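You operate a simulated robot arm through the tools that you are given. There is no shell and no other tool.

You run a simulated robot arm. Do the job below in one go: nothing can be reset, and whatever is moved stays where it is left.

## Task
Power the stacker up, test its lamps, set the belt to FAST, start.
Fine: shut the console door before the power goes on; start last.

The check looks at the end state, three seconds after you hand in, the way a careful person would. Anything else that was tipped, shoved, dropped, spilled or broken makes it a failure.

## Robot
A 7-joint arm with a fingered hand, fixed in place. Base frame: the origin is on the floor under the middle of its stand, x ahead of it, y to its left, z up. Units: m, rad, N and s.
With the tool pointing down near the work surface it reaches from about 0.44 to 0.96 m from the base axis. Its first joint turns from -2.601 to 2.601 rad. Payload 3.5 kg.
The tool frame sits at the grasp point between the pads (the TCP): z along the fingers, y along the line on which they close. The tips reach 0.03 m beyond it. The gripper opens to 0.104 m; its body begins 0.035 m behind the TCP. The gripper is a hand of 4 fingers: y runs from the thumb to the fingers, the wrist lies at [-0.015, -0.11, -0.186] in the tool frame, and closing takes about 1.5 s.
Orientation is told as [roll, pitch, yaw] about the base's x, y, z axes, in that order, counted from this pose: with the fingers straight down and the wrist toward the robot, the tool's x, y and z point along [0, 1, 0], [1, 0, 0] and [0, 0, -1] of the base frame.

## Interface
- The arm moves only by the tool arm_command. Its argument "plan" is a list of rows, each a list of 7 numbers: the finger opening in m, from 0 to 0.104, then the shift along the tool's x, y, z in m, then the turn, a rotation vector about the tool's x, y, z in rad. In form: [[grip, dx, dy, dz, rx, ry, rz], ...]. A call has 1 to 20 rows; each row shifts and turns the commanded pose from where the row before left it, along the tool's axes as they then stand. A row lasts 0.2 s, in which the tool goes at most 0.05 m and 0.15 rad; a call with a longer step from one row to the next is refused whole, and so is a gripper value outside its range. A pose out of reach is approached as far as the arm can. The call stops where the force on the tool passes 70 N (or 10 N more than at its start, if that is more) or the arm is blocked; 0.2 s more then pass. The fingers move at their own pace (about 0.045 m/s each) and stop on an object; they squeeze with about 31 N. The grip force told is the motor's: it shows also when the fingers shut on nothing. Time passes only in rows, and 0.2 s behind the last, so rows that do not move let the fingers close. It gives the time, the measured TCP pose, the force on the tool (base axes), the opening and the grip force at its end, in the units of the frame above (readings bear some noise), with the torque about the TCP (base axes, N m) and any sound that the robot's microphone picked up.
- Cameras (640 x 400 px; columns grow to the right, rows downward): "scene" is fixed at [0.2199, 0.6449, 1.8192]; the picture's right is [-1.00, -0.08, 0.00], its down [-0.04, 0.51, -0.86] and it looks along [0.07, -0.86, -0.51] (base axes); focal length 364 px, centre (320, 200). "wrist" rides on the gripper at [0.061, -0.092, -0.131] in the tool frame; the picture's right is [-0.81, 0.28, -0.52], its down [-0.53, -0.71, 0.46] and it looks along [-0.24, 0.64, 0.73] (tool axes); focal length 275 px, centre (320, 200). There is no depth. A picture from a camera that has moved, and an enlarged one, comes with that camera's place and axes in the base frame and with its lens. The place of the scene camera against the robot may be out by one fixed shift of up to 0.012 m in any direction.
- get_image(camera): a new picture of that camera. It takes no simulated time.
- raise_lower(by): slides the trunk up (or, below 0, down) by that many m; the arm rides with it, the base frame stays. It gives what a move gives, with no picture.
- preshape(shape): the hand has 4 fingers and takes this shape, open, in about a second: jaw (thumb against the fingers, like two jaws); tri (thumb and two fingers); tip (a fingertip pinch); poke (one finger out to press); point (the index stretched); flat (the hand flat); cup (the hand cupped); fist (a fist). The gripper value then closes the fingers along that shape, each until it touches; the sizes above hold for jaw. It gives what a move gives, with no picture.
- close_up(camera, box): a new picture of the part [left, top, right, bottom] of that camera's present view, enlarged. It takes no simulated time.
- finish_job(): hands the job in; it is judged then, once.

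Places have to be worked out from the pictures, the camera data and where the tool is seen. Open the gripper and draw the arm clear of the work before you hand the job in, unless the task says otherwise.

The tools are called after "Emit:" as a command line: name --pt "numbers of a row" for each row, then --argument value for the rest, lists and objects as JSON in quotes. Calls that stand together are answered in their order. arm_command: Moves the arm, as the interface text tells. Its arguments: {"type":"object","properties":{"plan":{"type":"array"}},"required":["plan"]} The other tools are called the same way: raise_lower (by) moves the trunk up or down; preshape (shape) gives the hand a shape; get_image (camera) takes a picture; close_up (camera, box) takes an enlarged picture of a part of a camera's view; finish_job () hands the job in.

At the start:

```text
clock: 0.0
ee_pos: [0.3035, -0.58, 1.5517]
tool_rot: [-0.003, -0.004, -0.003]
wrist_force: [0.9, 0.0, -0.4]
torque: [0.03, -0.01, -0.01]
gripper_width: 0.1035
grasp_force: 0.1
shape: jaw
trunk travel left (down, up): [-0.675, 0.035]
```

scene: 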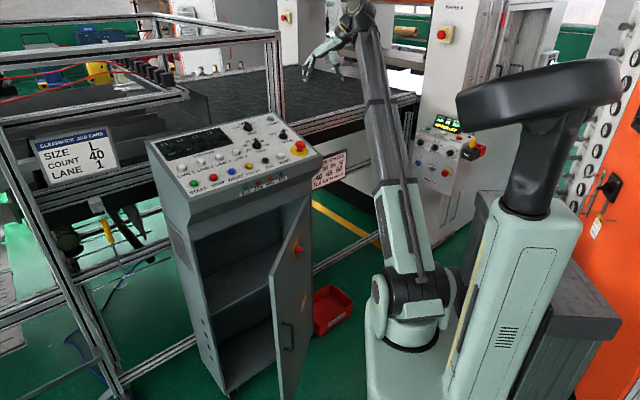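
wrist: 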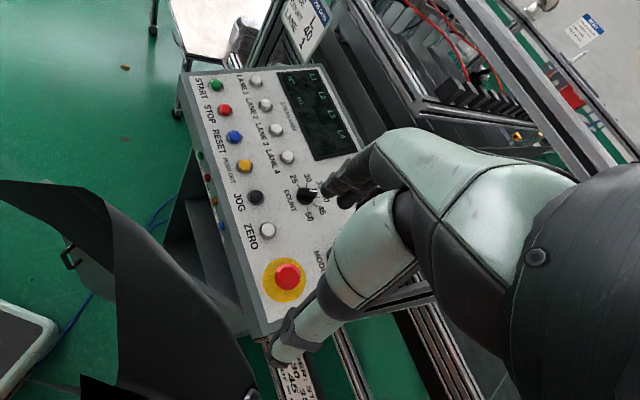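

I start by looking closely at the console, its panel and the door before any motion.

Emit:
close_up --camera "scene" --box '[140, 100, 340, 225]'

Emit:
close_up --camera "scene" --box '[150, 190, 390, 400]'

Emit:
close_up --camera "wrist" --box '[170, 50, 370, 350]'

Emit:
close_up --camera "scene" --box '[400, 90, 500, 200]'

```text
3.20 times, centred on (240, 162) of scene
camera zoom: at [0.2199, 0.6449, 1.8192], right [-1.0, -0.08, 0.0], down [-0.04, 0.51, -0.86], along [0.07, -0.86, -0.51], focal length 1166 px, centre (576, 320)
```

zoom: 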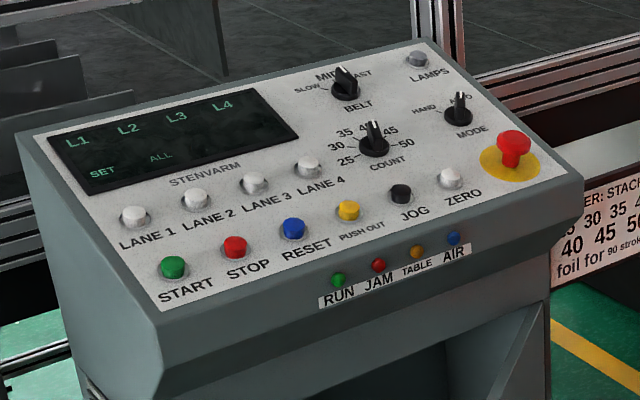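

```text
1.90 times, centred on (270, 295) of scene
camera zoom: at [0.2199, 0.6449, 1.8192], right [-1.0, -0.08, 0.0], down [-0.04, 0.51, -0.86], along [0.07, -0.86, -0.51], focal length 694 px, centre (415, 19)
```

zoom: 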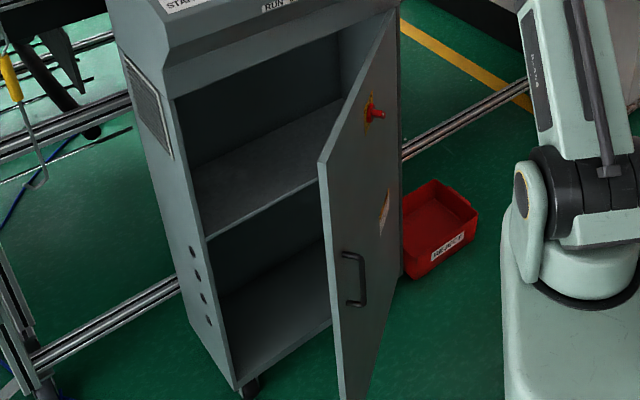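

```text
1.33 times, centred on (270, 200) of wrist
camera zoom: at [0.2118, -0.5175, 1.6833], right [0.27, -0.81, 0.52], down [-0.71, -0.53, -0.46], along [0.65, -0.25, -0.72], focal length 367 px, centre (387, 200)
```

zoom: 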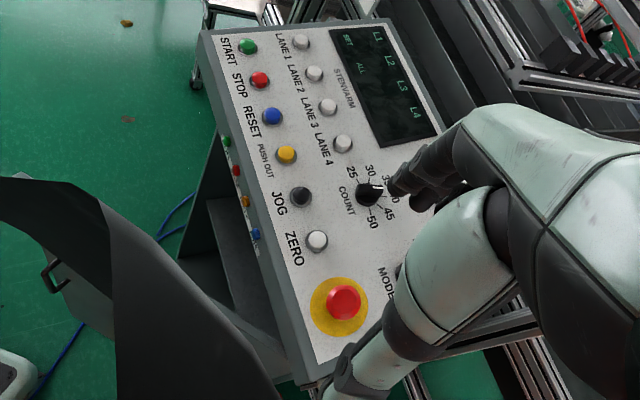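

```text
3.64 times, centred on (450, 145) of scene
camera zoom: at [0.2199, 0.6449, 1.8192], right [-1.0, -0.08, 0.0], down [-0.04, 0.51, -0.86], along [0.07, -0.86, -0.51], focal length 1325 px, centre (-153, 400)
```

zoom: 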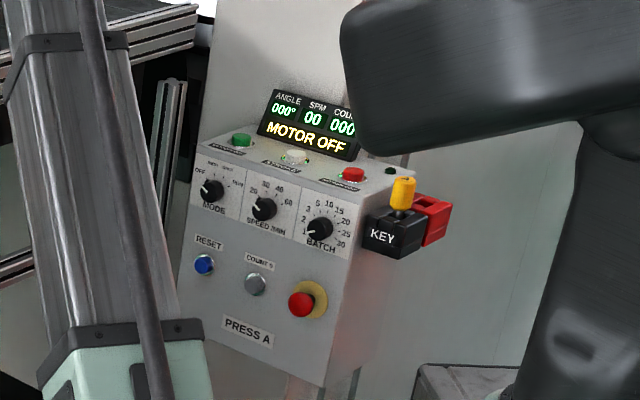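

The panel is the stacker console, and the red/yellow handle on its open door looks like the main switch. I zoom in more on the door, the switch and the dark region in the wrist view.

Emit:
close_up --camera "wrist" --box '[0, 170, 320, 400]'

Emit:
close_up --camera "scene" --box '[270, 210, 330, 270]'

Emit:
close_up --camera "scene" --box '[230, 110, 330, 170]'

Emit:
close_up --camera "scene" --box '[280, 130, 380, 200]'

Emit:
close_up --camera "scene" --box '[150, 110, 250, 200]'

Emit:
close_up --camera "scene" --box '[260, 0, 480, 130]'

```text
1.74 times, centred on (160, 285) of wrist
camera zoom: at [0.2118, -0.5175, 1.6833], right [0.27, -0.81, 0.52], down [-0.71, -0.53, -0.46], along [0.65, -0.25, -0.72], focal length 479 px, centre (598, 52)
```

zoom: 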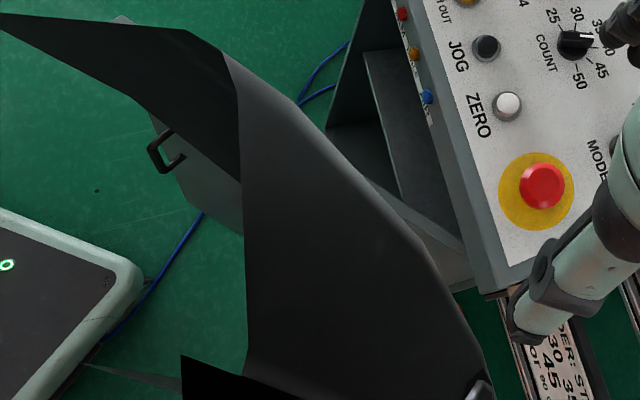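

```text
6.67 times, centred on (300, 240) of scene
camera zoom: at [0.2199, 0.6449, 1.8192], right [-1.0, -0.08, 0.0], down [-0.04, 0.51, -0.86], along [0.07, -0.86, -0.51], focal length 2428 px, centre (453, -67)
```

zoom: 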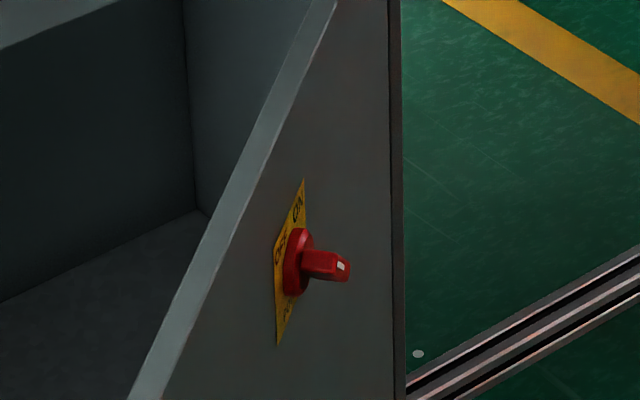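

```text
6.40 times, centred on (280, 140) of scene
camera zoom: at [0.2199, 0.6449, 1.8192], right [-1.0, -0.08, 0.0], down [-0.04, 0.51, -0.86], along [0.07, -0.86, -0.51], focal length 2331 px, centre (576, 584)
```

zoom: 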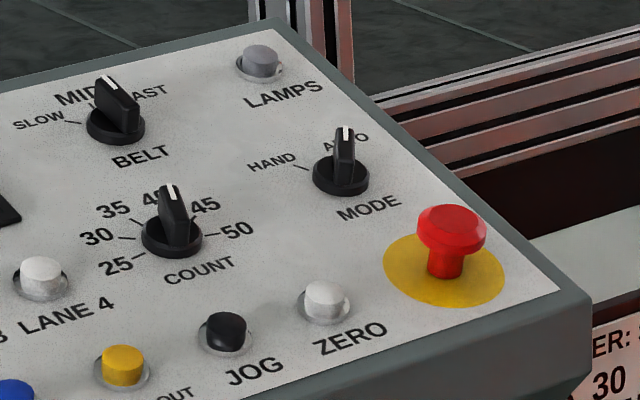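

```text
5.71 times, centred on (330, 165) of scene
camera zoom: at [0.2199, 0.6449, 1.8192], right [-1.0, -0.08, 0.0], down [-0.04, 0.51, -0.86], along [0.07, -0.86, -0.51], focal length 2082 px, centre (263, 400)
```

zoom: 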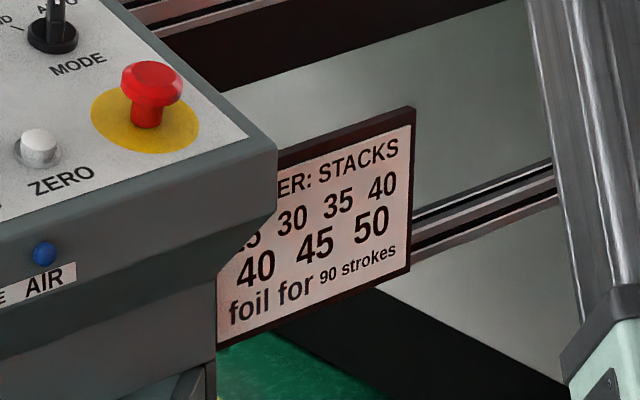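

```text
4.44 times, centred on (200, 155) of scene
camera zoom: at [0.2199, 0.6449, 1.8192], right [-1.0, -0.08, 0.0], down [-0.04, 0.51, -0.86], along [0.07, -0.86, -0.51], focal length 1619 px, centre (853, 400)
```

zoom: 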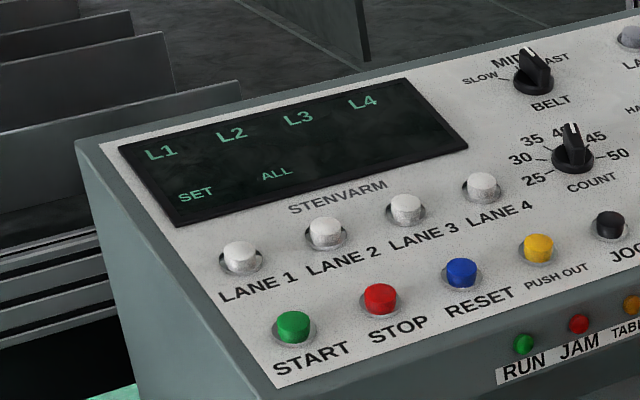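

```text
2.91 times, centred on (370, 65) of scene
camera zoom: at [0.2199, 0.6449, 1.8192], right [-1.0, -0.08, 0.0], down [-0.04, 0.51, -0.86], along [0.07, -0.86, -0.51], focal length 1060 px, centre (174, 593)
```

zoom: 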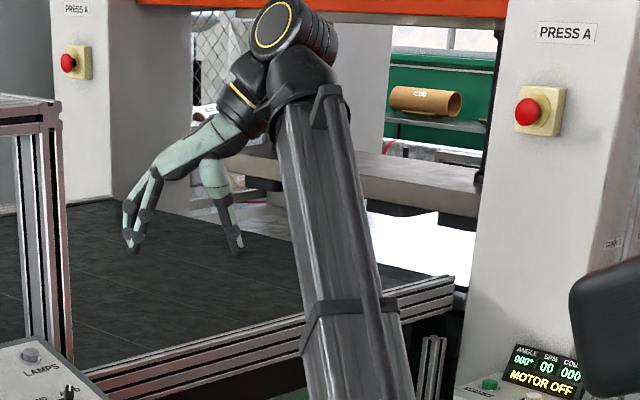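

The hand now hangs over the console's right edge with the door about 40° open below it. I move it toward the robot (base +y, slightly −x) to clear the console corner and make a fist for pushing the door.

Emit:
arm_command --pt "0.104 0.0275 -0.00625 0 0 0 0" --pt "0.104 0.0275 -0.00625 0 0 0 0" --pt "0.104 0.0275 -0.00625 0 0 0 0" --pt "0.104 0.0275 -0.00625 0 0 0 0" --pt "0.104 0.0275 -0.00625 0 0 0 0" --pt "0.104 0.0275 -0.00625 0 0 0 0" --pt "0.104 0.0275 -0.00625 0 0 0 0" --pt "0.104 0.0275 -0.00625 0 0 0 0"

Emit:
preshape --shape "fist"

Emit:
get_image --camera "scene"

Emit:
get_image --camera "wrist"

```text
clock: 1.8
ee_pos: [0.3333, -0.3954, 1.4952]
tool_rot: [-0.007, -0.008, -0.006]
wrist_force: [-1.2, 0.0, 0.6]
torque: [0.0, 0.02, 0.0]
gripper_width: 0.1037
grasp_force: 0.1
shape: jaw
out of reach, approached as far as the arm can: row 1, 2, 3, 4, 5, 6, 7, 8
trunk travel left (down, up): [-0.675, 0.035]
```

```text
clock: 2.7
ee_pos: [0.3325, -0.3946, 1.4948]
tool_rot: [-0.007, -0.008, -0.005]
wrist_force: [0.2, -0.1, 0.7]
torque: [-0.04, 0.0, -0.02]
gripper_width: 0.0
grasp_force: 0.1
shape: fist
trunk travel left (down, up): [-0.675, 0.035]
```

```text
taken
```

scene: 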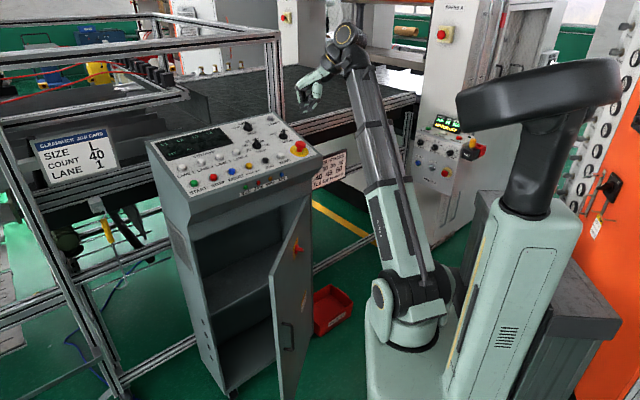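

```text
taken
camera wrist: at [0.2409, -0.3329, 1.6255], right [0.27, -0.81, 0.53], down [-0.71, -0.53, -0.46], along [0.65, -0.25, -0.72], focal length 275 px, centre (320, 200)
```

wrist: 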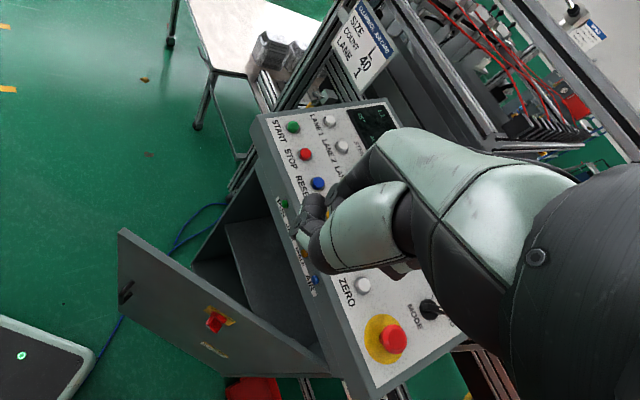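

The reach stop came from bending the wrist that high, not from contact. Lower down with the tool pointing down should be reachable. I descend on the robot side of the door and check where the commanded pose ends up.

Emit:
arm_command --pt "0 0 0 0.03 0 0 0" --pt "0 0 0 0.03 0 0 0" --pt "0 0 0 0.03 0 0 0" --pt "0 0 0 0.03 0 0 0" --pt "0 0 0 0.03 0 0 0" --pt "0 0 0 0.03 0 0 0"

Emit:
get_image --camera "scene"

Emit:
get_image --camera "wrist"

```text
clock: 4.1
ee_pos: [0.3332, -0.399, 1.3126]
tool_rot: [-0.002, -0.003, -0.001]
wrist_force: [-0.8, 0.2, 0.6]
torque: [-0.01, -0.02, 0.03]
gripper_width: 0.0002
grasp_force: 0.1
shape: fist
trunk travel left (down, up): [-0.675, 0.035]
```

```text
taken
```

scene: 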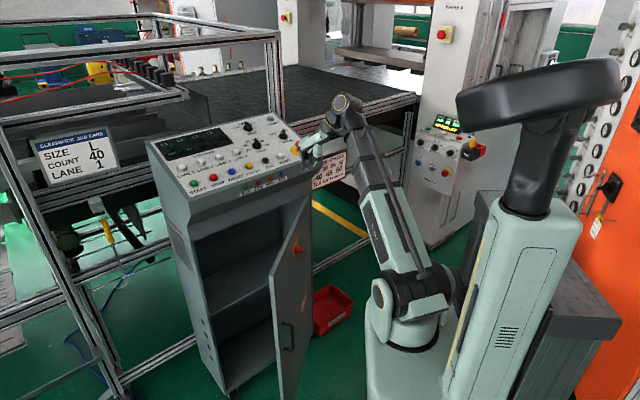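

```text
taken
camera wrist: at [0.2415, -0.3359, 1.4436], right [0.27, -0.81, 0.52], down [-0.71, -0.53, -0.46], along [0.65, -0.25, -0.72], focal length 275 px, centre (320, 200)
```

wrist: 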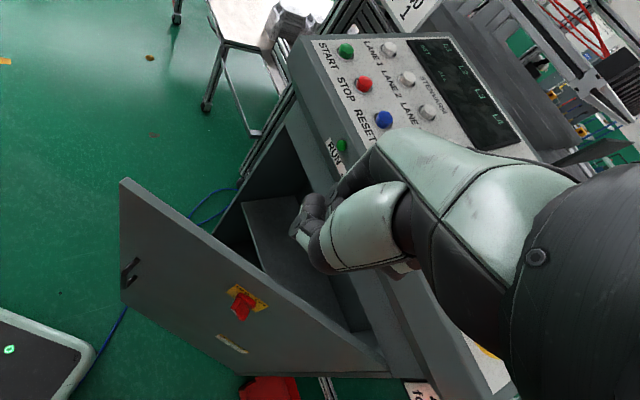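

The commanded pose follows the measured one. From two wrist views I put the door's free top corner near [0.43, -0.20, 1.055], the hinge near [0.37, -0.675] and the switch near [0.385, -0.44, 0.96]. I shift toward the free edge and descend in front of the door's outer face.

Emit:
arm_command --pt "0 0.02 -0.006 0.0 0 0 0" --pt "0 0.02 -0.006 0 0 0 0" --pt "0 0.02 -0.006 0 0 0 0" --pt "0 0.02 -0.004 0 0 0 0" --pt "0 0 0 0.03 0 0 0" --pt "0 0 0 0.03 0 0 0" --pt "0 0 0 0.03 0 0 0" --pt "0 0 0 0.03 0 0 0" --pt "0 0 0 0.03 0 0 0" --pt "0 0 0 0.03 0 0 0" --pt "0 0 0 0.03 0 0 0"

Emit:
get_image --camera "scene"

Emit:
get_image --camera "wrist"

```text
clock: 6.5
ee_pos: [0.3239, -0.344, 1.1128]
tool_rot: [-0.001, -0.003, -0.002]
wrist_force: [0.1, 0.1, 0.4]
torque: [-0.01, 0.0, -0.01]
gripper_width: 0.0001
grasp_force: 0.1
shape: fist
out of reach, approached as far as the arm can: row 9, 10, 11
trunk travel left (down, up): [-0.675, 0.035]
```

```text
taken
```

scene: 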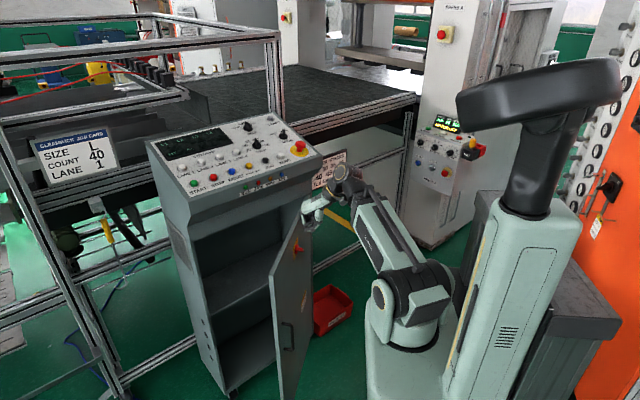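

```text
taken
camera wrist: at [0.2319, -0.2818, 1.2449], right [0.27, -0.81, 0.52], down [-0.71, -0.53, -0.46], along [0.65, -0.25, -0.72], focal length 275 px, centre (320, 200)
```

wrist: 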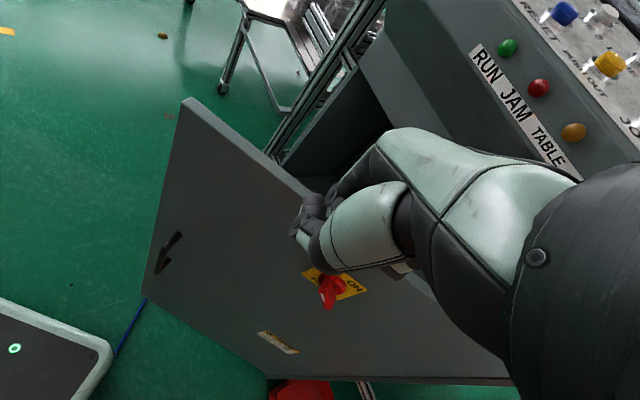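

The arm is at its fold limit at this height, so I shift slightly toward the free edge and then lower the trunk to bring the fist down in front of the door.

Emit:
arm_command --pt "0 0.015 0.0 -0.01 0 0 0" --pt "0 0.015 0.0 -0.01 0 0 0"

Emit:
raise_lower --by -0.1

Emit:
get_image --camera "wrist"

Emit:
close_up --camera "scene" --box '[240, 150, 440, 300]'

```text
clock: 7.1
ee_pos: [0.332, -0.3292, 1.1391]
tool_rot: [-0.001, -0.001, -0.002]
wrist_force: [0.2, 0.3, 0.3]
torque: [0.01, 0.0, -0.01]
gripper_width: 0.0
grasp_force: 0.1
shape: fist
out of reach, approached as far as the arm can: row 1, 2
trunk travel left (down, up): [-0.675, 0.035]
```

```text
clock: 8.4
ee_pos: [0.3319, -0.3296, 1.04]
tool_rot: [-0.002, -0.002, -0.002]
wrist_force: [-0.2, 0.6, 0.4]
torque: [0.04, 0.02, -0.02]
gripper_width: 0.0
grasp_force: 0.2
shape: fist
trunk travel left (down, up): [-0.575, 0.135]
```

```text
taken
camera wrist: at [0.2407, -0.2684, 1.1709], right [0.27, -0.81, 0.52], down [-0.71, -0.53, -0.46], along [0.65, -0.25, -0.72], focal length 275 px, centre (320, 200)
```

wrist: 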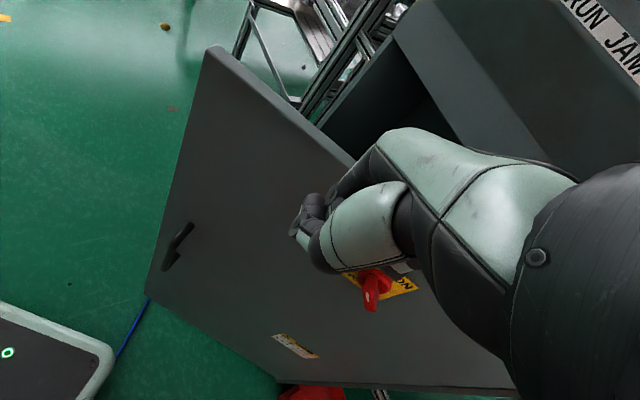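

```text
2.67 times, centred on (340, 225) of scene
camera zoom: at [0.2199, 0.6449, 1.8192], right [-1.0, -0.08, 0.0], down [-0.04, 0.51, -0.86], along [0.07, -0.86, -0.51], focal length 971 px, centre (267, 133)
```

zoom: 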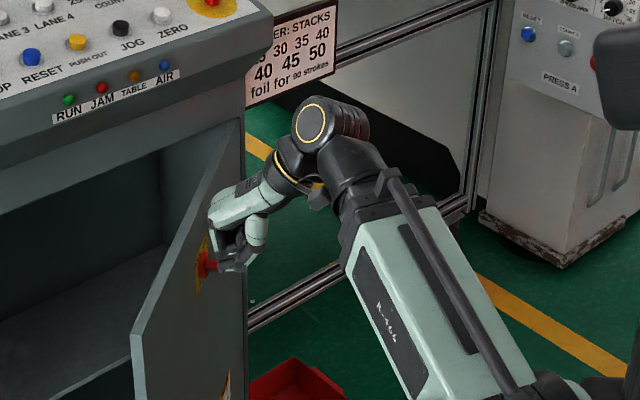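

The fist's knuckles sit about 0.04 m ahead of the TCP and 0.08 m above it, so I need the TCP near z 0.92. I first shift away from the switch toward the free edge, then lower the trunk further.

Emit:
arm_command --pt "0 0.015 0.009 0 0 0 0" --pt "0 0.015 0.009 0 0 0 0"

Emit:
raise_lower --by -0.12

Emit:
get_image --camera "wrist"

Emit:
close_up --camera "scene" --box '[240, 150, 440, 300]'

```text
clock: 9.0
ee_pos: [0.3576, -0.3121, 1.0463]
tool_rot: [-0.001, 0.001, -0.001]
wrist_force: [0.2, -0.1, 0.5]
torque: [-0.02, -0.01, -0.01]
gripper_width: 0.0001
grasp_force: 0.0
shape: fist
out of reach, approached as far as the arm can: row 1, 2
trunk travel left (down, up): [-0.575, 0.135]
```

```text
clock: 10.5
ee_pos: [0.3576, -0.3129, 0.9268]
tool_rot: [0.0, -0.001, -0.001]
wrist_force: [0.3, -0.4, -0.1]
torque: [0.01, 0.02, 0.03]
gripper_width: 0.0
grasp_force: 0.1
shape: fist
trunk travel left (down, up): [-0.455, 0.255]
```

```text
taken
camera wrist: at [0.2663, -0.2516, 1.0574], right [0.27, -0.81, 0.52], down [-0.71, -0.53, -0.46], along [0.65, -0.24, -0.72], focal length 275 px, centre (320, 200)
```

wrist: 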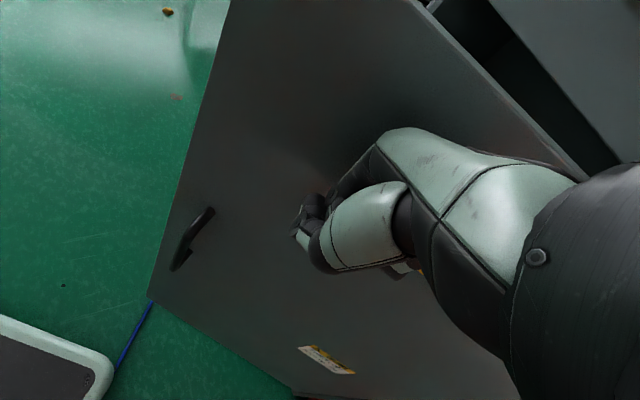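

```text
2.67 times, centred on (340, 225) of scene
camera zoom: at [0.2199, 0.6449, 1.8192], right [-1.0, -0.08, 0.0], down [-0.04, 0.51, -0.86], along [0.07, -0.86, -0.51], focal length 971 px, centre (267, 133)
```

zoom: 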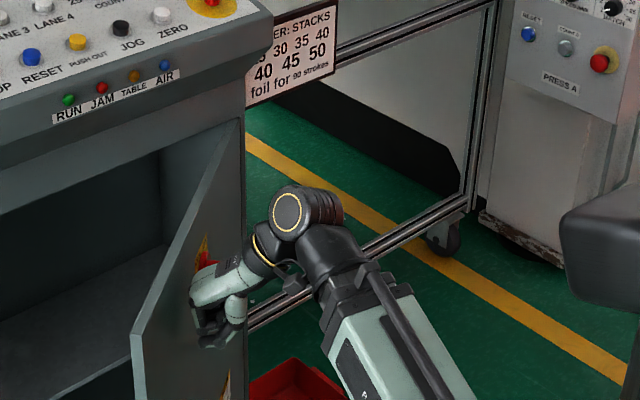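

The fist is in front of the door's upper part, with the switch to its right (hinge side). I shift a little more toward the free edge, then push along an arc about the hinge, turning the hand with the door.

Emit:
arm_command --pt "0 0.0135 0.003 0 0 0 0" --pt "0 0.0135 0.003 0 0 0 0" --pt "0 -0.0005 0.0195 0 0 0 0.05" --pt "0 -0.0005 0.0195 0 0 0 0.05" --pt "0 -0.0005 0.0195 0 0 0 0.05" --pt "0 -0.0005 0.0195 0 0 0 0.05"

Emit:
get_image --camera "wrist"

Emit:
get_image --camera "scene"

```text
clock: 11.9
ee_pos: [0.4506, -0.3077, 0.934]
tool_rot: [0.001, -0.002, -0.201]
wrist_force: [-0.2, 0.0, 0.4]
torque: [-0.02, 0.01, -0.03]
gripper_width: 0.0
grasp_force: 0.0
shape: fist
out of reach, approached as far as the arm can: row 1, 2
trunk travel left (down, up): [-0.455, 0.255]
```

```text
taken
camera wrist: at [0.3738, -0.23, 1.0642], right [0.11, -0.85, 0.52], down [-0.8, -0.38, -0.46], along [0.58, -0.37, -0.72], focal length 275 px, centre (320, 200)
```

wrist: 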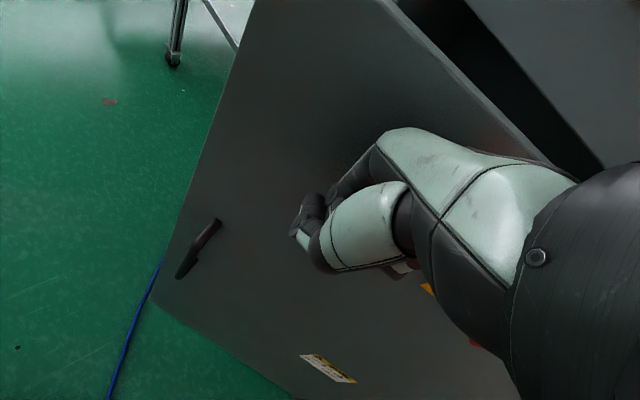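

```text
taken
```

scene: 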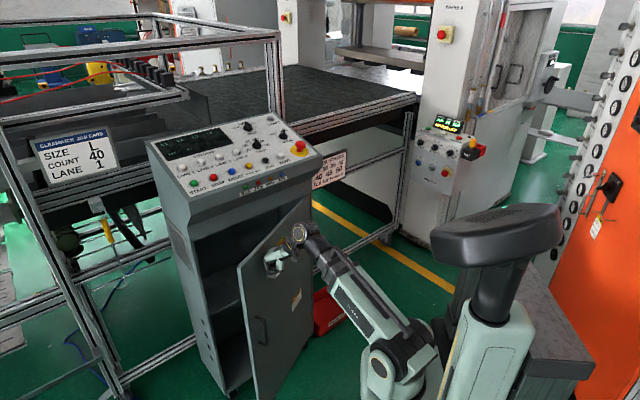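

The door is swinging shut with almost no resistance. I keep going along the arc.

Emit:
arm_command --pt "0 -0.0009 0.0188 0 0 0 0.05" --pt "0 -0.0009 0.0188 0 0 0 0.05" --pt "0 -0.0009 0.0188 0 0 0 0.05" --pt "0 -0.0009 0.0188 0 0 0 0.05" --pt "0 -0.0009 0.0188 0 0 0 0.05" --pt "0 -0.0009 0.0188 0 0 0 0.05"

Emit:
get_image --camera "wrist"

Emit:
get_image --camera "scene"

```text
clock: 13.3
ee_pos: [0.5574, -0.3505, 0.933]
tool_rot: [0.001, -0.001, -0.5]
wrist_force: [-0.9, -0.6, 0.3]
torque: [0.0, -0.02, -0.02]
gripper_width: 0.0
grasp_force: 0.0
shape: fist
trunk travel left (down, up): [-0.455, 0.255]
```

```text
taken
camera wrist: at [0.506, -0.2525, 1.0644], right [-0.15, -0.84, 0.52], down [-0.88, -0.13, -0.46], along [0.45, -0.52, -0.72], focal length 275 px, centre (320, 200)
```

wrist: 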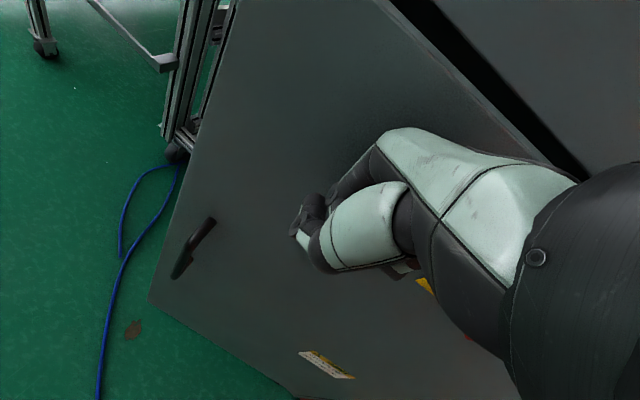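

```text
taken
```

scene: 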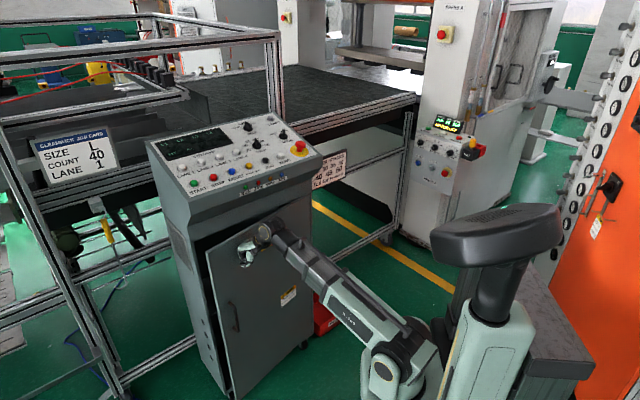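

About 8–10° remain. I finish the swing gently with smaller steps until the force rises as the door meets the frame.

Emit:
arm_command --pt "0 -0.001 0.015 0 0 0 0.04" --pt "0 -0.001 0.015 0 0 0 0.04" --pt "0 -0.001 0.012 0 0 0 0.035" --pt "0 0 0.008 0 0 0 0.02" --pt "0 0 0.006 0 0 0 0.01"

Emit:
get_image --camera "wrist"

Emit:
close_up --camera "scene" --box '[140, 180, 360, 400]'

```text
clock: 14.5
ee_pos: [0.6003, -0.3809, 0.9312]
tool_rot: [0.001, -0.002, -0.642]
wrist_force: [0.1, 0.0, -0.3]
torque: [0.0, -0.04, 0.01]
gripper_width: 0.0
grasp_force: 0.2
shape: fist
trunk travel left (down, up): [-0.455, 0.255]
```

```text
taken
camera wrist: at [0.5644, -0.2771, 1.0637], right [-0.27, -0.81, 0.52], down [-0.89, 0.0, -0.46], along [0.37, -0.58, -0.72], focal length 275 px, centre (320, 200)
```

wrist: 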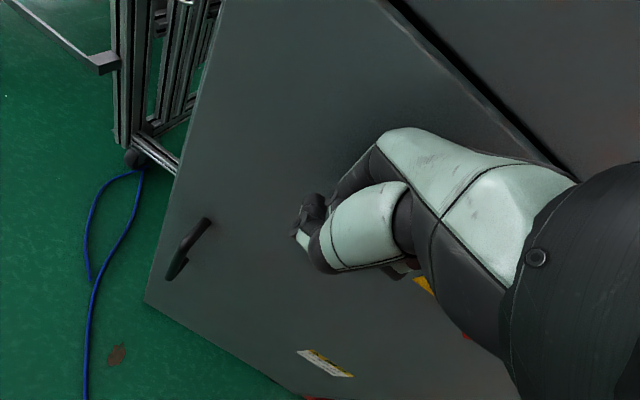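

```text
1.82 times, centred on (250, 290) of scene
camera zoom: at [0.2199, 0.6449, 1.8192], right [-1.0, -0.08, 0.0], down [-0.04, 0.51, -0.86], along [0.07, -0.86, -0.51], focal length 662 px, centre (447, 36)
```

zoom: 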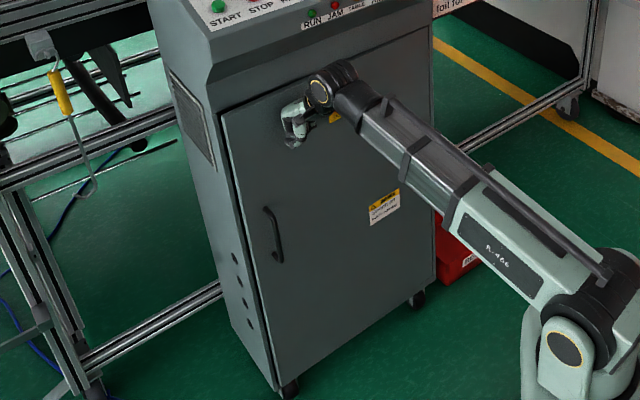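

The door looks nearly flush but the force hasn't risen. I keep pushing in small steps until there is resistance.

Emit:
arm_command --pt "0 -0.0005 0.007 0 0 0 0.015" --pt "0 -0.0005 0.007 0 0 0 0.015" --pt "0 0 0.006 0 0 0 0.01" --pt "0 0 0.005 0 0 0 0"

Emit:
close_up --camera "scene" --box '[150, 190, 330, 400]'

```text
clock: 15.5
ee_pos: [0.6199, -0.3979, 0.9329]
tool_rot: [0.0, 0.0, -0.684]
wrist_force: [-6.7, 5.3, -1.2]
torque: [-0.27, -0.34, -0.06]
gripper_width: 0.0
grasp_force: 0.0
shape: fist
trunk travel left (down, up): [-0.455, 0.255]
```

```text
1.90 times, centred on (240, 295) of scene
camera zoom: at [0.2199, 0.6449, 1.8192], right [-1.0, -0.08, 0.0], down [-0.04, 0.51, -0.86], along [0.07, -0.86, -0.51], focal length 694 px, centre (472, 19)
```

zoom: 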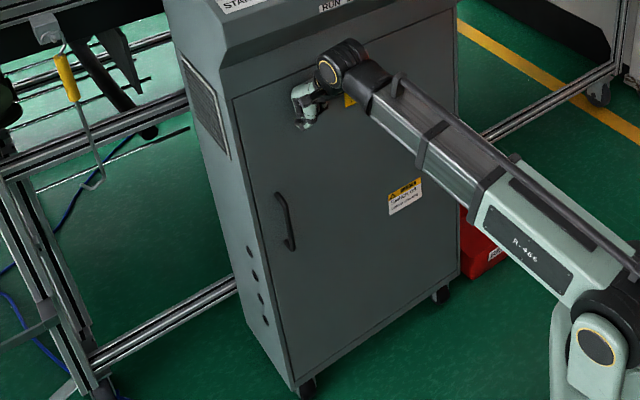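

Force has risen to about 8 N normal to the door and it looks flush. I add a very small extra push, then back the fist away to see whether the door stays shut.

Emit:
arm_command --pt "0 0 0.003 0 0 0 0" --pt "0 0 0.0 0 0 0 0"

```text
clock: 16.1
ee_pos: [0.6201, -0.397, 0.9335]
tool_rot: [0.001, 0.0, -0.683]
wrist_force: [-25.8, 19.9, -7.8]
torque: [-0.91, -1.39, -0.39]
gripper_width: 0.0002
grasp_force: 0.2
shape: fist
trunk travel left (down, up): [-0.455, 0.255]
```

33 N with no further travel: the door is against its stop. I back the fist straight away from it.

Emit:
arm_command --pt "0 0 -0.01 0 0 0 0" --pt "0 0 -0.02 0 0 0 0" --pt "0 0 -0.03 0 0 0 0" --pt "0 0 -0.03 0 0 0 0" --pt "0 0 -0.03 0 0 0 0"

Emit:
close_up --camera "scene" --box '[150, 190, 330, 400]'

Emit:
get_image --camera "wrist"

```text
clock: 17.3
ee_pos: [0.5298, -0.3231, 0.933]
tool_rot: [-0.001, 0.001, -0.685]
wrist_force: [0.2, 0.5, -0.5]
torque: [0.0, 0.03, -0.02]
gripper_width: 0.0
grasp_force: 0.1
shape: fist
trunk travel left (down, up): [-0.455, 0.255]
```

```text
1.90 times, centred on (240, 295) of scene
camera zoom: at [0.2199, 0.6449, 1.8192], right [-1.0, -0.08, 0.0], down [-0.04, 0.51, -0.86], along [0.07, -0.86, -0.51], focal length 694 px, centre (472, 19)
```

zoom: 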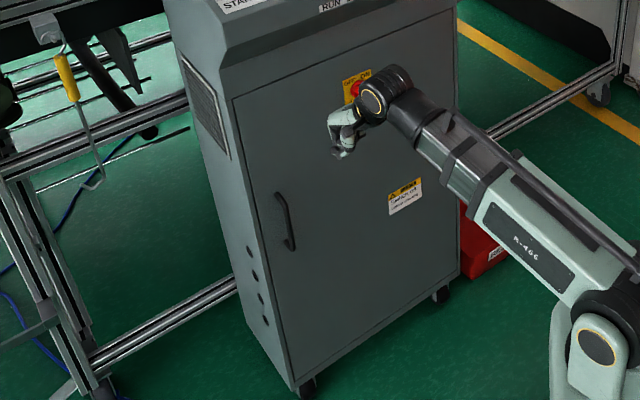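

```text
taken
camera wrist: at [0.4971, -0.2187, 1.0632], right [-0.3, -0.8, 0.52], down [-0.89, 0.04, -0.46], along [0.35, -0.6, -0.72], focal length 275 px, centre (320, 200)
```

wrist: 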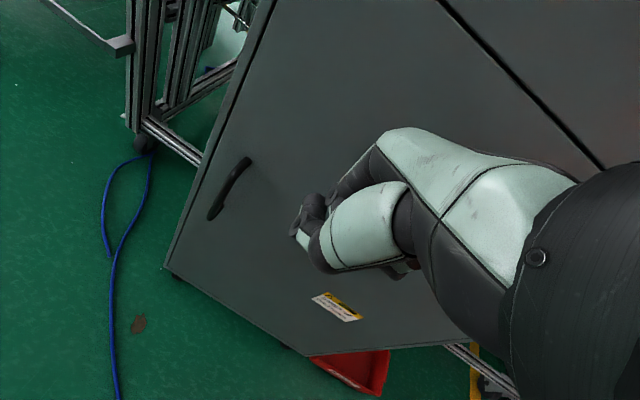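

The door stays shut by itself. Now I want a clear look at the power switch, so I move the hand up and to the right of it and tilt the tool about 45° toward the door so the wrist camera looks at it.

Emit:
arm_command --pt "0 -0.0291 -0.0074 -0.0245 0 0 0" --pt "0 -0.0291 -0.0074 -0.0245 0 0 0" --pt "0 -0.0291 -0.0074 -0.0245 0 0 0" --pt "0 -0.0291 -0.0074 -0.0245 0 0 0" --pt "0 -0.0291 -0.0074 -0.0245 0 0 0" --pt "0 -0.0291 -0.0074 -0.0245 0 0 0" --pt "0 0 0 0 -0.13 0 0" --pt "0 0 0 0 -0.13 0 0" --pt "0 0 0 0 -0.13 0 0" --pt "0 0 0 0 -0.13 0 0" --pt "0 0 0 0 -0.13 0 0" --pt "0 0 0 0 -0.13 0 0"

Emit:
get_image --camera "scene"

Emit:
get_image --camera "wrist"

Emit:
close_up --camera "scene" --box '[210, 190, 290, 250]'

```text
clock: 19.9
ee_pos: [0.3933, -0.4474, 1.0884]
tool_rot: [0.001, -0.782, -0.686]
wrist_force: [-0.9, -0.5, -0.5]
torque: [0.0, 0.01, 0.02]
gripper_width: 0.0
grasp_force: 0.1
shape: fist
out of reach, approached as far as the arm can: row 12
trunk travel left (down, up): [-0.455, 0.255]
```

```text
taken
```

scene: 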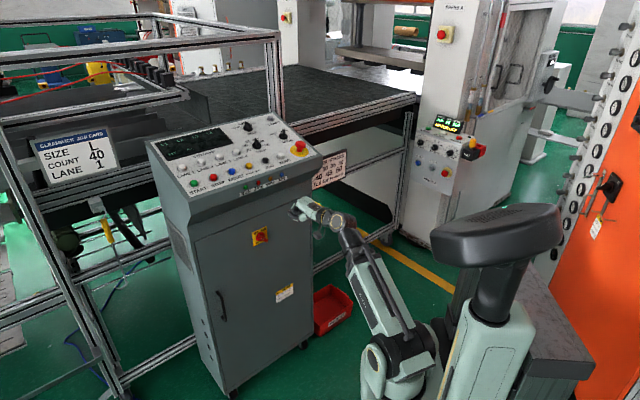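

```text
taken
camera wrist: at [0.3109, -0.3012, 1.1178], right [-0.64, -0.52, 0.56], down [-0.48, -0.3, -0.83], along [0.6, -0.8, -0.06], focal length 275 px, centre (320, 200)
```

wrist: 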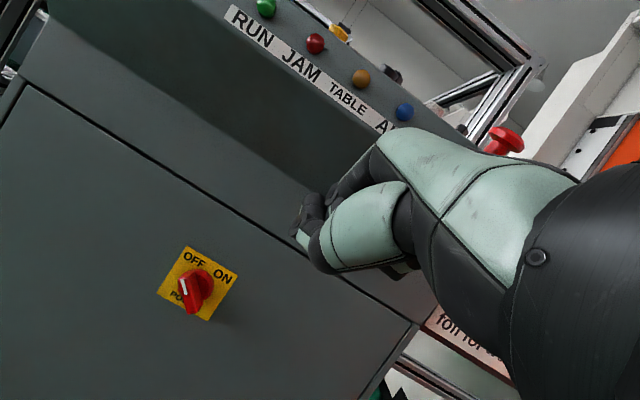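

```text
6.67 times, centred on (250, 220) of scene
camera zoom: at [0.2199, 0.6449, 1.8192], right [-1.0, -0.08, 0.0], down [-0.04, 0.51, -0.86], along [0.07, -0.86, -0.51], focal length 2428 px, centre (787, 67)
```

zoom: 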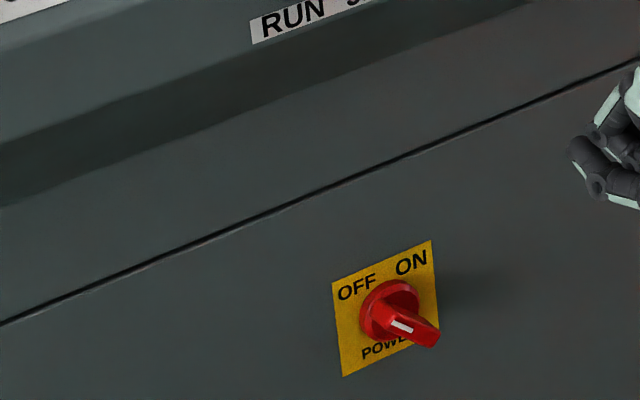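

The switch is clearly visible: OFF upper left, ON upper right, POWER below. I zoom in to read the handle's current direction.

Emit:
close_up --camera "wrist" --box '[140, 230, 260, 340]'

Emit:
close_up --camera "scene" --box '[245, 220, 275, 250]'

```text
3.64 times, centred on (200, 285) of wrist
camera zoom: at [0.3109, -0.3012, 1.1178], right [-0.64, -0.52, 0.56], down [-0.48, -0.3, -0.83], along [0.6, -0.8, -0.06], focal length 1001 px, centre (756, -109)
```

zoom: 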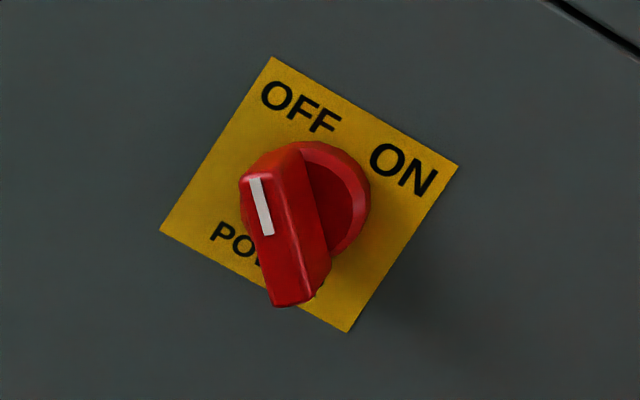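

```text
13.33 times, centred on (260, 235) of scene
camera zoom: at [0.2199, 0.6449, 1.8192], right [-1.0, -0.08, 0.0], down [-0.04, 0.51, -0.86], along [0.07, -0.86, -0.51], focal length 4857 px, centre (1120, -267)
```

zoom: 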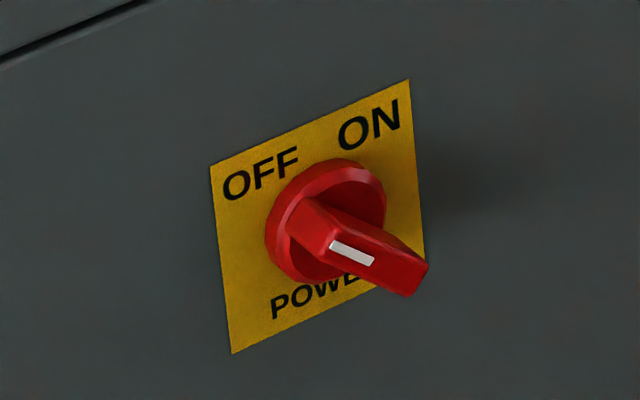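

The white mark points at OFF (upper-left), so ON needs a 90° clockwise turn. I estimate the switch at about [0.55, -0.515, 0.94], with the door normal close to [0.707, -0.707, 0]. I bring the hand to a stand-off in front of it with fingers horizontal toward the door.

Emit:
arm_command --pt "0 0.016 -0.0095 0.026 0 0 0" --pt "0 0.016 -0.0095 0.026 0 0 0" --pt "0 0.016 -0.0095 0.026 0 0 0" --pt "0 0.016 -0.0095 0.026 0 0 0" --pt "0 0 0 0 -0.131 0 0" --pt "0 0 0 0 -0.131 0 0" --pt "0 0 0 0 -0.131 0 0" --pt "0 0 0 0 -0.131 0 0" --pt "0 0 0 0 -0.131 0 0" --pt "0 0 0 0 -0.131 0 0" --pt "0 0 0 0 0 -0.1 0"

Emit:
get_image --camera "scene"

Emit:
get_image --camera "wrist"

```text
clock: 22.3
ee_pos: [0.4744, -0.4455, 0.9952]
tool_rot: [-0.119, -1.457, -0.581]
wrist_force: [-0.5, -0.3, 0.3]
torque: [0.04, -0.02, -0.04]
gripper_width: 0.0001
grasp_force: 0.1
shape: fist
out of reach, approached as far as the arm can: row 1, 2, 5, 6, 7, 11
trunk travel left (down, up): [-0.455, 0.255]
```

```text
taken
```

scene: 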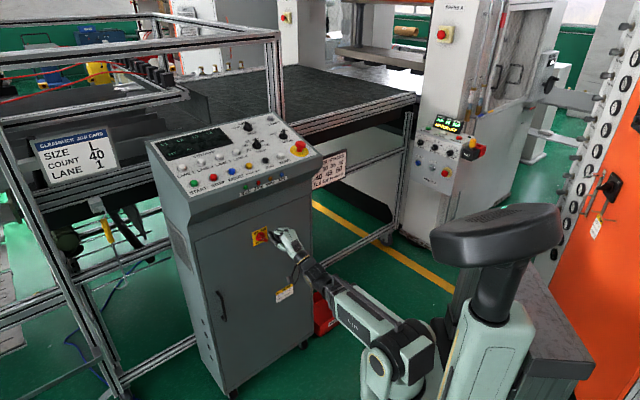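

```text
taken
camera wrist: at [0.4068, -0.3099, 0.9194], right [-0.89, -0.31, 0.34], down [-0.06, -0.66, -0.75], along [0.46, -0.69, 0.56], focal length 275 px, centre (320, 200)
```

wrist: 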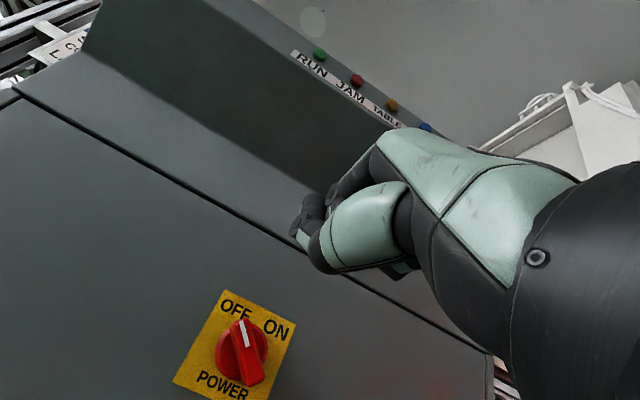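

Both views agree on the switch plate centre at about [0.554, -0.514, 0.933], with the handle sticking out about 3 cm. The arm is close to its fold limit here. I lower it relative to the shoulder, raise the trunk, and check that the orientation becomes reachable.

Emit:
arm_command --pt "0 0 -0.03 0 0 0 0" --pt "0 0 -0.03 0 0 0 0" --pt "0 0 -0.03 0 0 0 0" --pt "0 0 -0.03 0 0 0 0" --pt "0 0 0 0 -0.06 -0.1 0"

Emit:
raise_lower --by 0.1

Emit:
get_image --camera "wrist"

Emit:
get_image --camera "scene"

```text
clock: 23.5
ee_pos: [0.4314, -0.4569, 0.8714]
tool_rot: [-0.696, -1.479, -0.044]
wrist_force: [0.1, -0.2, 0.1]
torque: [-0.01, 0.04, 0.0]
gripper_width: 0.0001
grasp_force: 0.1
shape: fist
out of reach, approached as far as the arm can: row 2, 3, 4, 5
trunk travel left (down, up): [-0.455, 0.255]
```

```text
clock: 24.9
ee_pos: [0.4321, -0.4574, 0.9718]
tool_rot: [-0.693, -1.479, -0.045]
wrist_force: [0.2, 0.0, -1.1]
torque: [0.03, 0.0, 0.02]
gripper_width: 0.0001
grasp_force: 0.0
shape: fist
trunk travel left (down, up): [-0.555, 0.155]
```

```text
taken
camera wrist: at [0.3681, -0.3241, 0.8869], right [-0.9, -0.25, 0.36], down [-0.09, -0.7, -0.71], along [0.43, -0.67, 0.61], focal length 275 px, centre (320, 200)
```

wrist: 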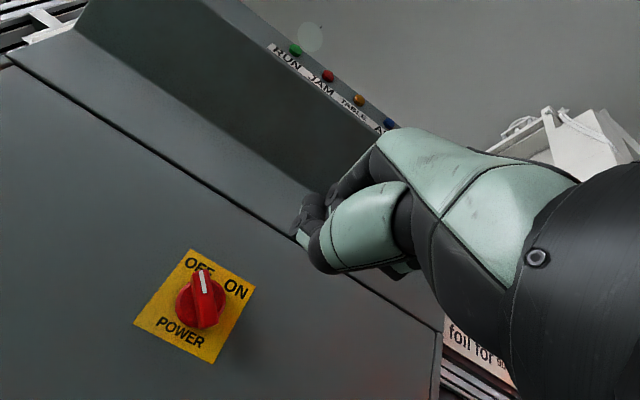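

```text
taken
```

scene: 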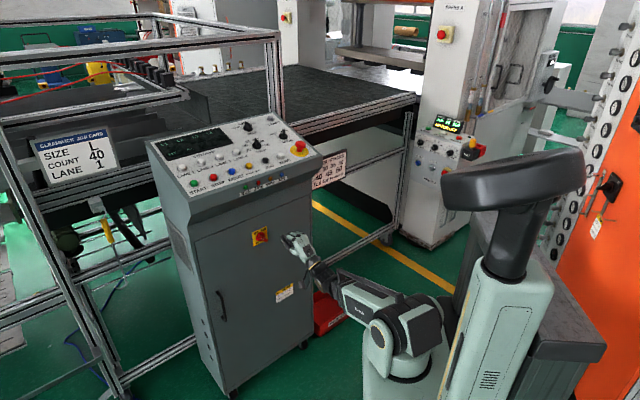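

The tool now points almost horizontally at the door (about −42.6° yaw, 4° down). I open the hand into the jaw shape here, then move to the stand-off and roll the hand 45° clockwise so the closing line crosses the handle.

Emit:
preshape --shape "jaw"

Emit:
arm_command --pt "0.104 0.023 -0.02 0.015 -0.035 -0.02 0" --pt "0.104 0.023 -0.02 0.015 -0.035 -0.02 0" --pt "0.104 0 0 0 0 0 0.131" --pt "0.104 0 0 0 0 0 0.131" --pt "0.104 0 0 0 0 0 0.131" --pt "0.104 0 0 0 0 0 0.131" --pt "0.104 0 0 0 0 0 0.131" --pt "0.104 0 0 0 0 0 0.131"

Emit:
get_image --camera "wrist"

Emit:
get_image --camera "scene"

```text
clock: 25.8
ee_pos: [0.4305, -0.4573, 0.9724]
tool_rot: [-0.694, -1.481, -0.044]
wrist_force: [-0.4, -0.2, 0.2]
torque: [0.01, 0.01, 0.0]
gripper_width: 0.1032
grasp_force: 0.0
shape: jaw
trunk travel left (down, up): [-0.555, 0.155]
```

```text
clock: 27.6
ee_pos: [0.2294, -0.5669, 0.9662]
tool_rot: [1.527, -0.88, -2.235]
wrist_force: [0.1, -0.7, -1.0]
torque: [-0.05, -0.01, -0.03]
gripper_width: 0.1036
grasp_force: 0.0
shape: jaw
out of reach, approached as far as the arm can: row 1, 2, 3, 4, 5, 6, 7, 8
trunk travel left (down, up): [-0.555, 0.155]
```

```text
taken
camera wrist: at [0.197, -0.4016, 0.9391], right [-0.92, -0.27, -0.29], down [0.36, -0.25, -0.9], along [0.18, -0.93, 0.32], focal length 275 px, centre (320, 200)
```

wrist: 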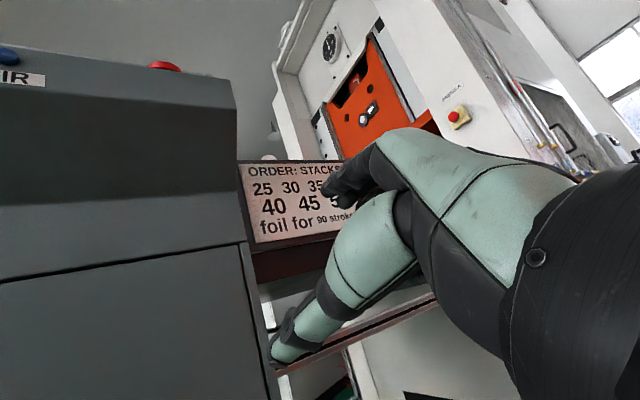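

```text
taken
```

scene: 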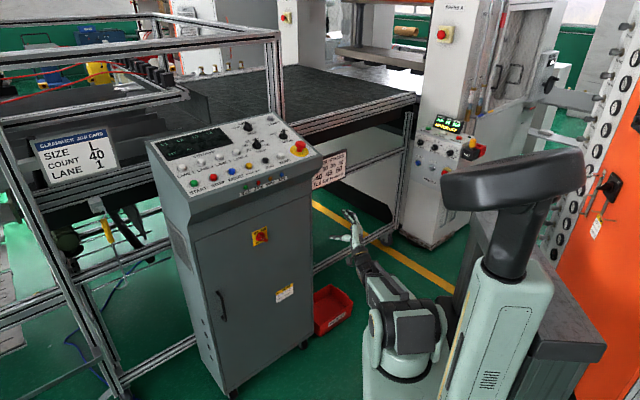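

The arm could hold that roll only by drifting to the right, away from the door; nothing was touched. I check the arm's posture before choosing a better trunk height and hand orientation.

Emit:
close_up --camera "scene" --box '[300, 180, 480, 400]'

```text
1.82 times, centred on (390, 290) of scene
camera zoom: at [0.2199, 0.6449, 1.8192], right [-1.0, -0.08, 0.0], down [-0.04, 0.51, -0.86], along [0.07, -0.86, -0.51], focal length 662 px, centre (193, 36)
```

zoom: 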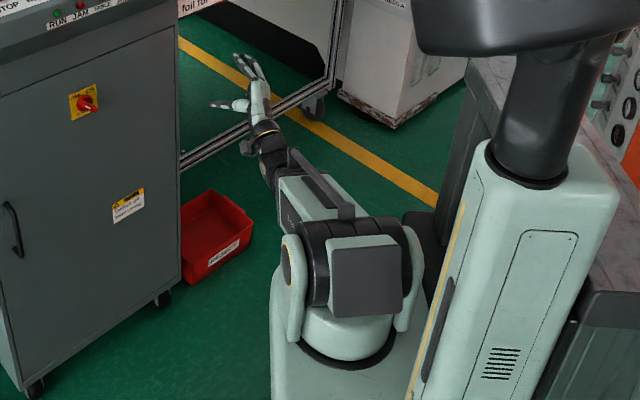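

The robot's elbow is tightly folded here, so gripping and rolling the handle isn't reachable. Instead I can push the handle's upper-left end to the right with one fingertip, from a downward-tilted hand, which was reachable before. I unroll the hand first.

Emit:
arm_command --pt "0.104 0 0 0 0 0 -0.131" --pt "0.104 0 0 0 0 0 -0.131" --pt "0.104 0 0 0 0 0 -0.131" --pt "0.104 0 0 0 0 0 -0.131" --pt "0.104 0 0 0 0 0 -0.131" --pt "0.104 0 0 0 0 0 -0.131"

Emit:
preshape --shape "poke"

Emit:
get_image --camera "wrist"

Emit:
get_image --camera "scene"

```text
clock: 29.0
ee_pos: [0.2296, -0.5664, 0.9645]
tool_rot: [-1.425, -1.477, 0.694]
wrist_force: [-0.1, -0.7, -0.1]
torque: [-0.01, -0.02, 0.0]
gripper_width: 0.1036
grasp_force: 0.1
shape: jaw
trunk travel left (down, up): [-0.555, 0.155]
```

```text
clock: 29.9
ee_pos: [0.2289, -0.5664, 0.9668]
tool_rot: [-1.421, -1.482, 0.692]
wrist_force: [-1.5, -0.7, 0.4]
torque: [-0.02, -0.02, -0.03]
gripper_width: 0.0001
grasp_force: 0.1
shape: poke
trunk travel left (down, up): [-0.555, 0.155]
```

```text
taken
camera wrist: at [0.1667, -0.4392, 0.872], right [-0.9, -0.24, 0.35], down [-0.06, -0.74, -0.67], along [0.42, -0.63, 0.65], focal length 275 px, centre (320, 200)
```

wrist: 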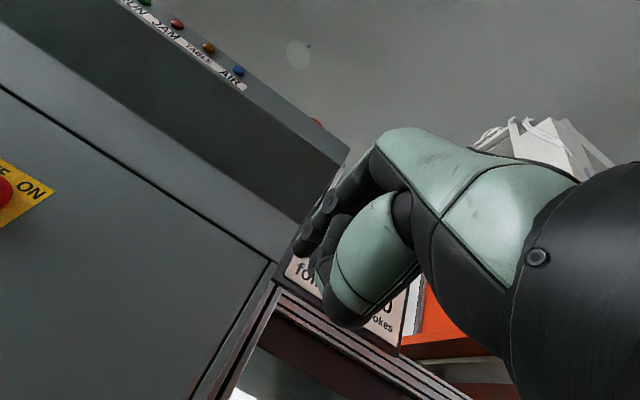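

```text
taken
```

scene: 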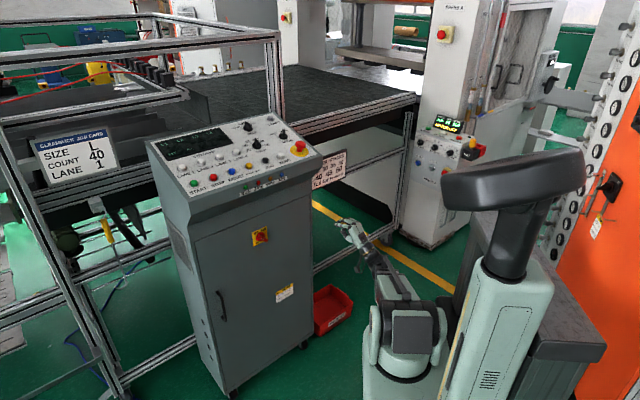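

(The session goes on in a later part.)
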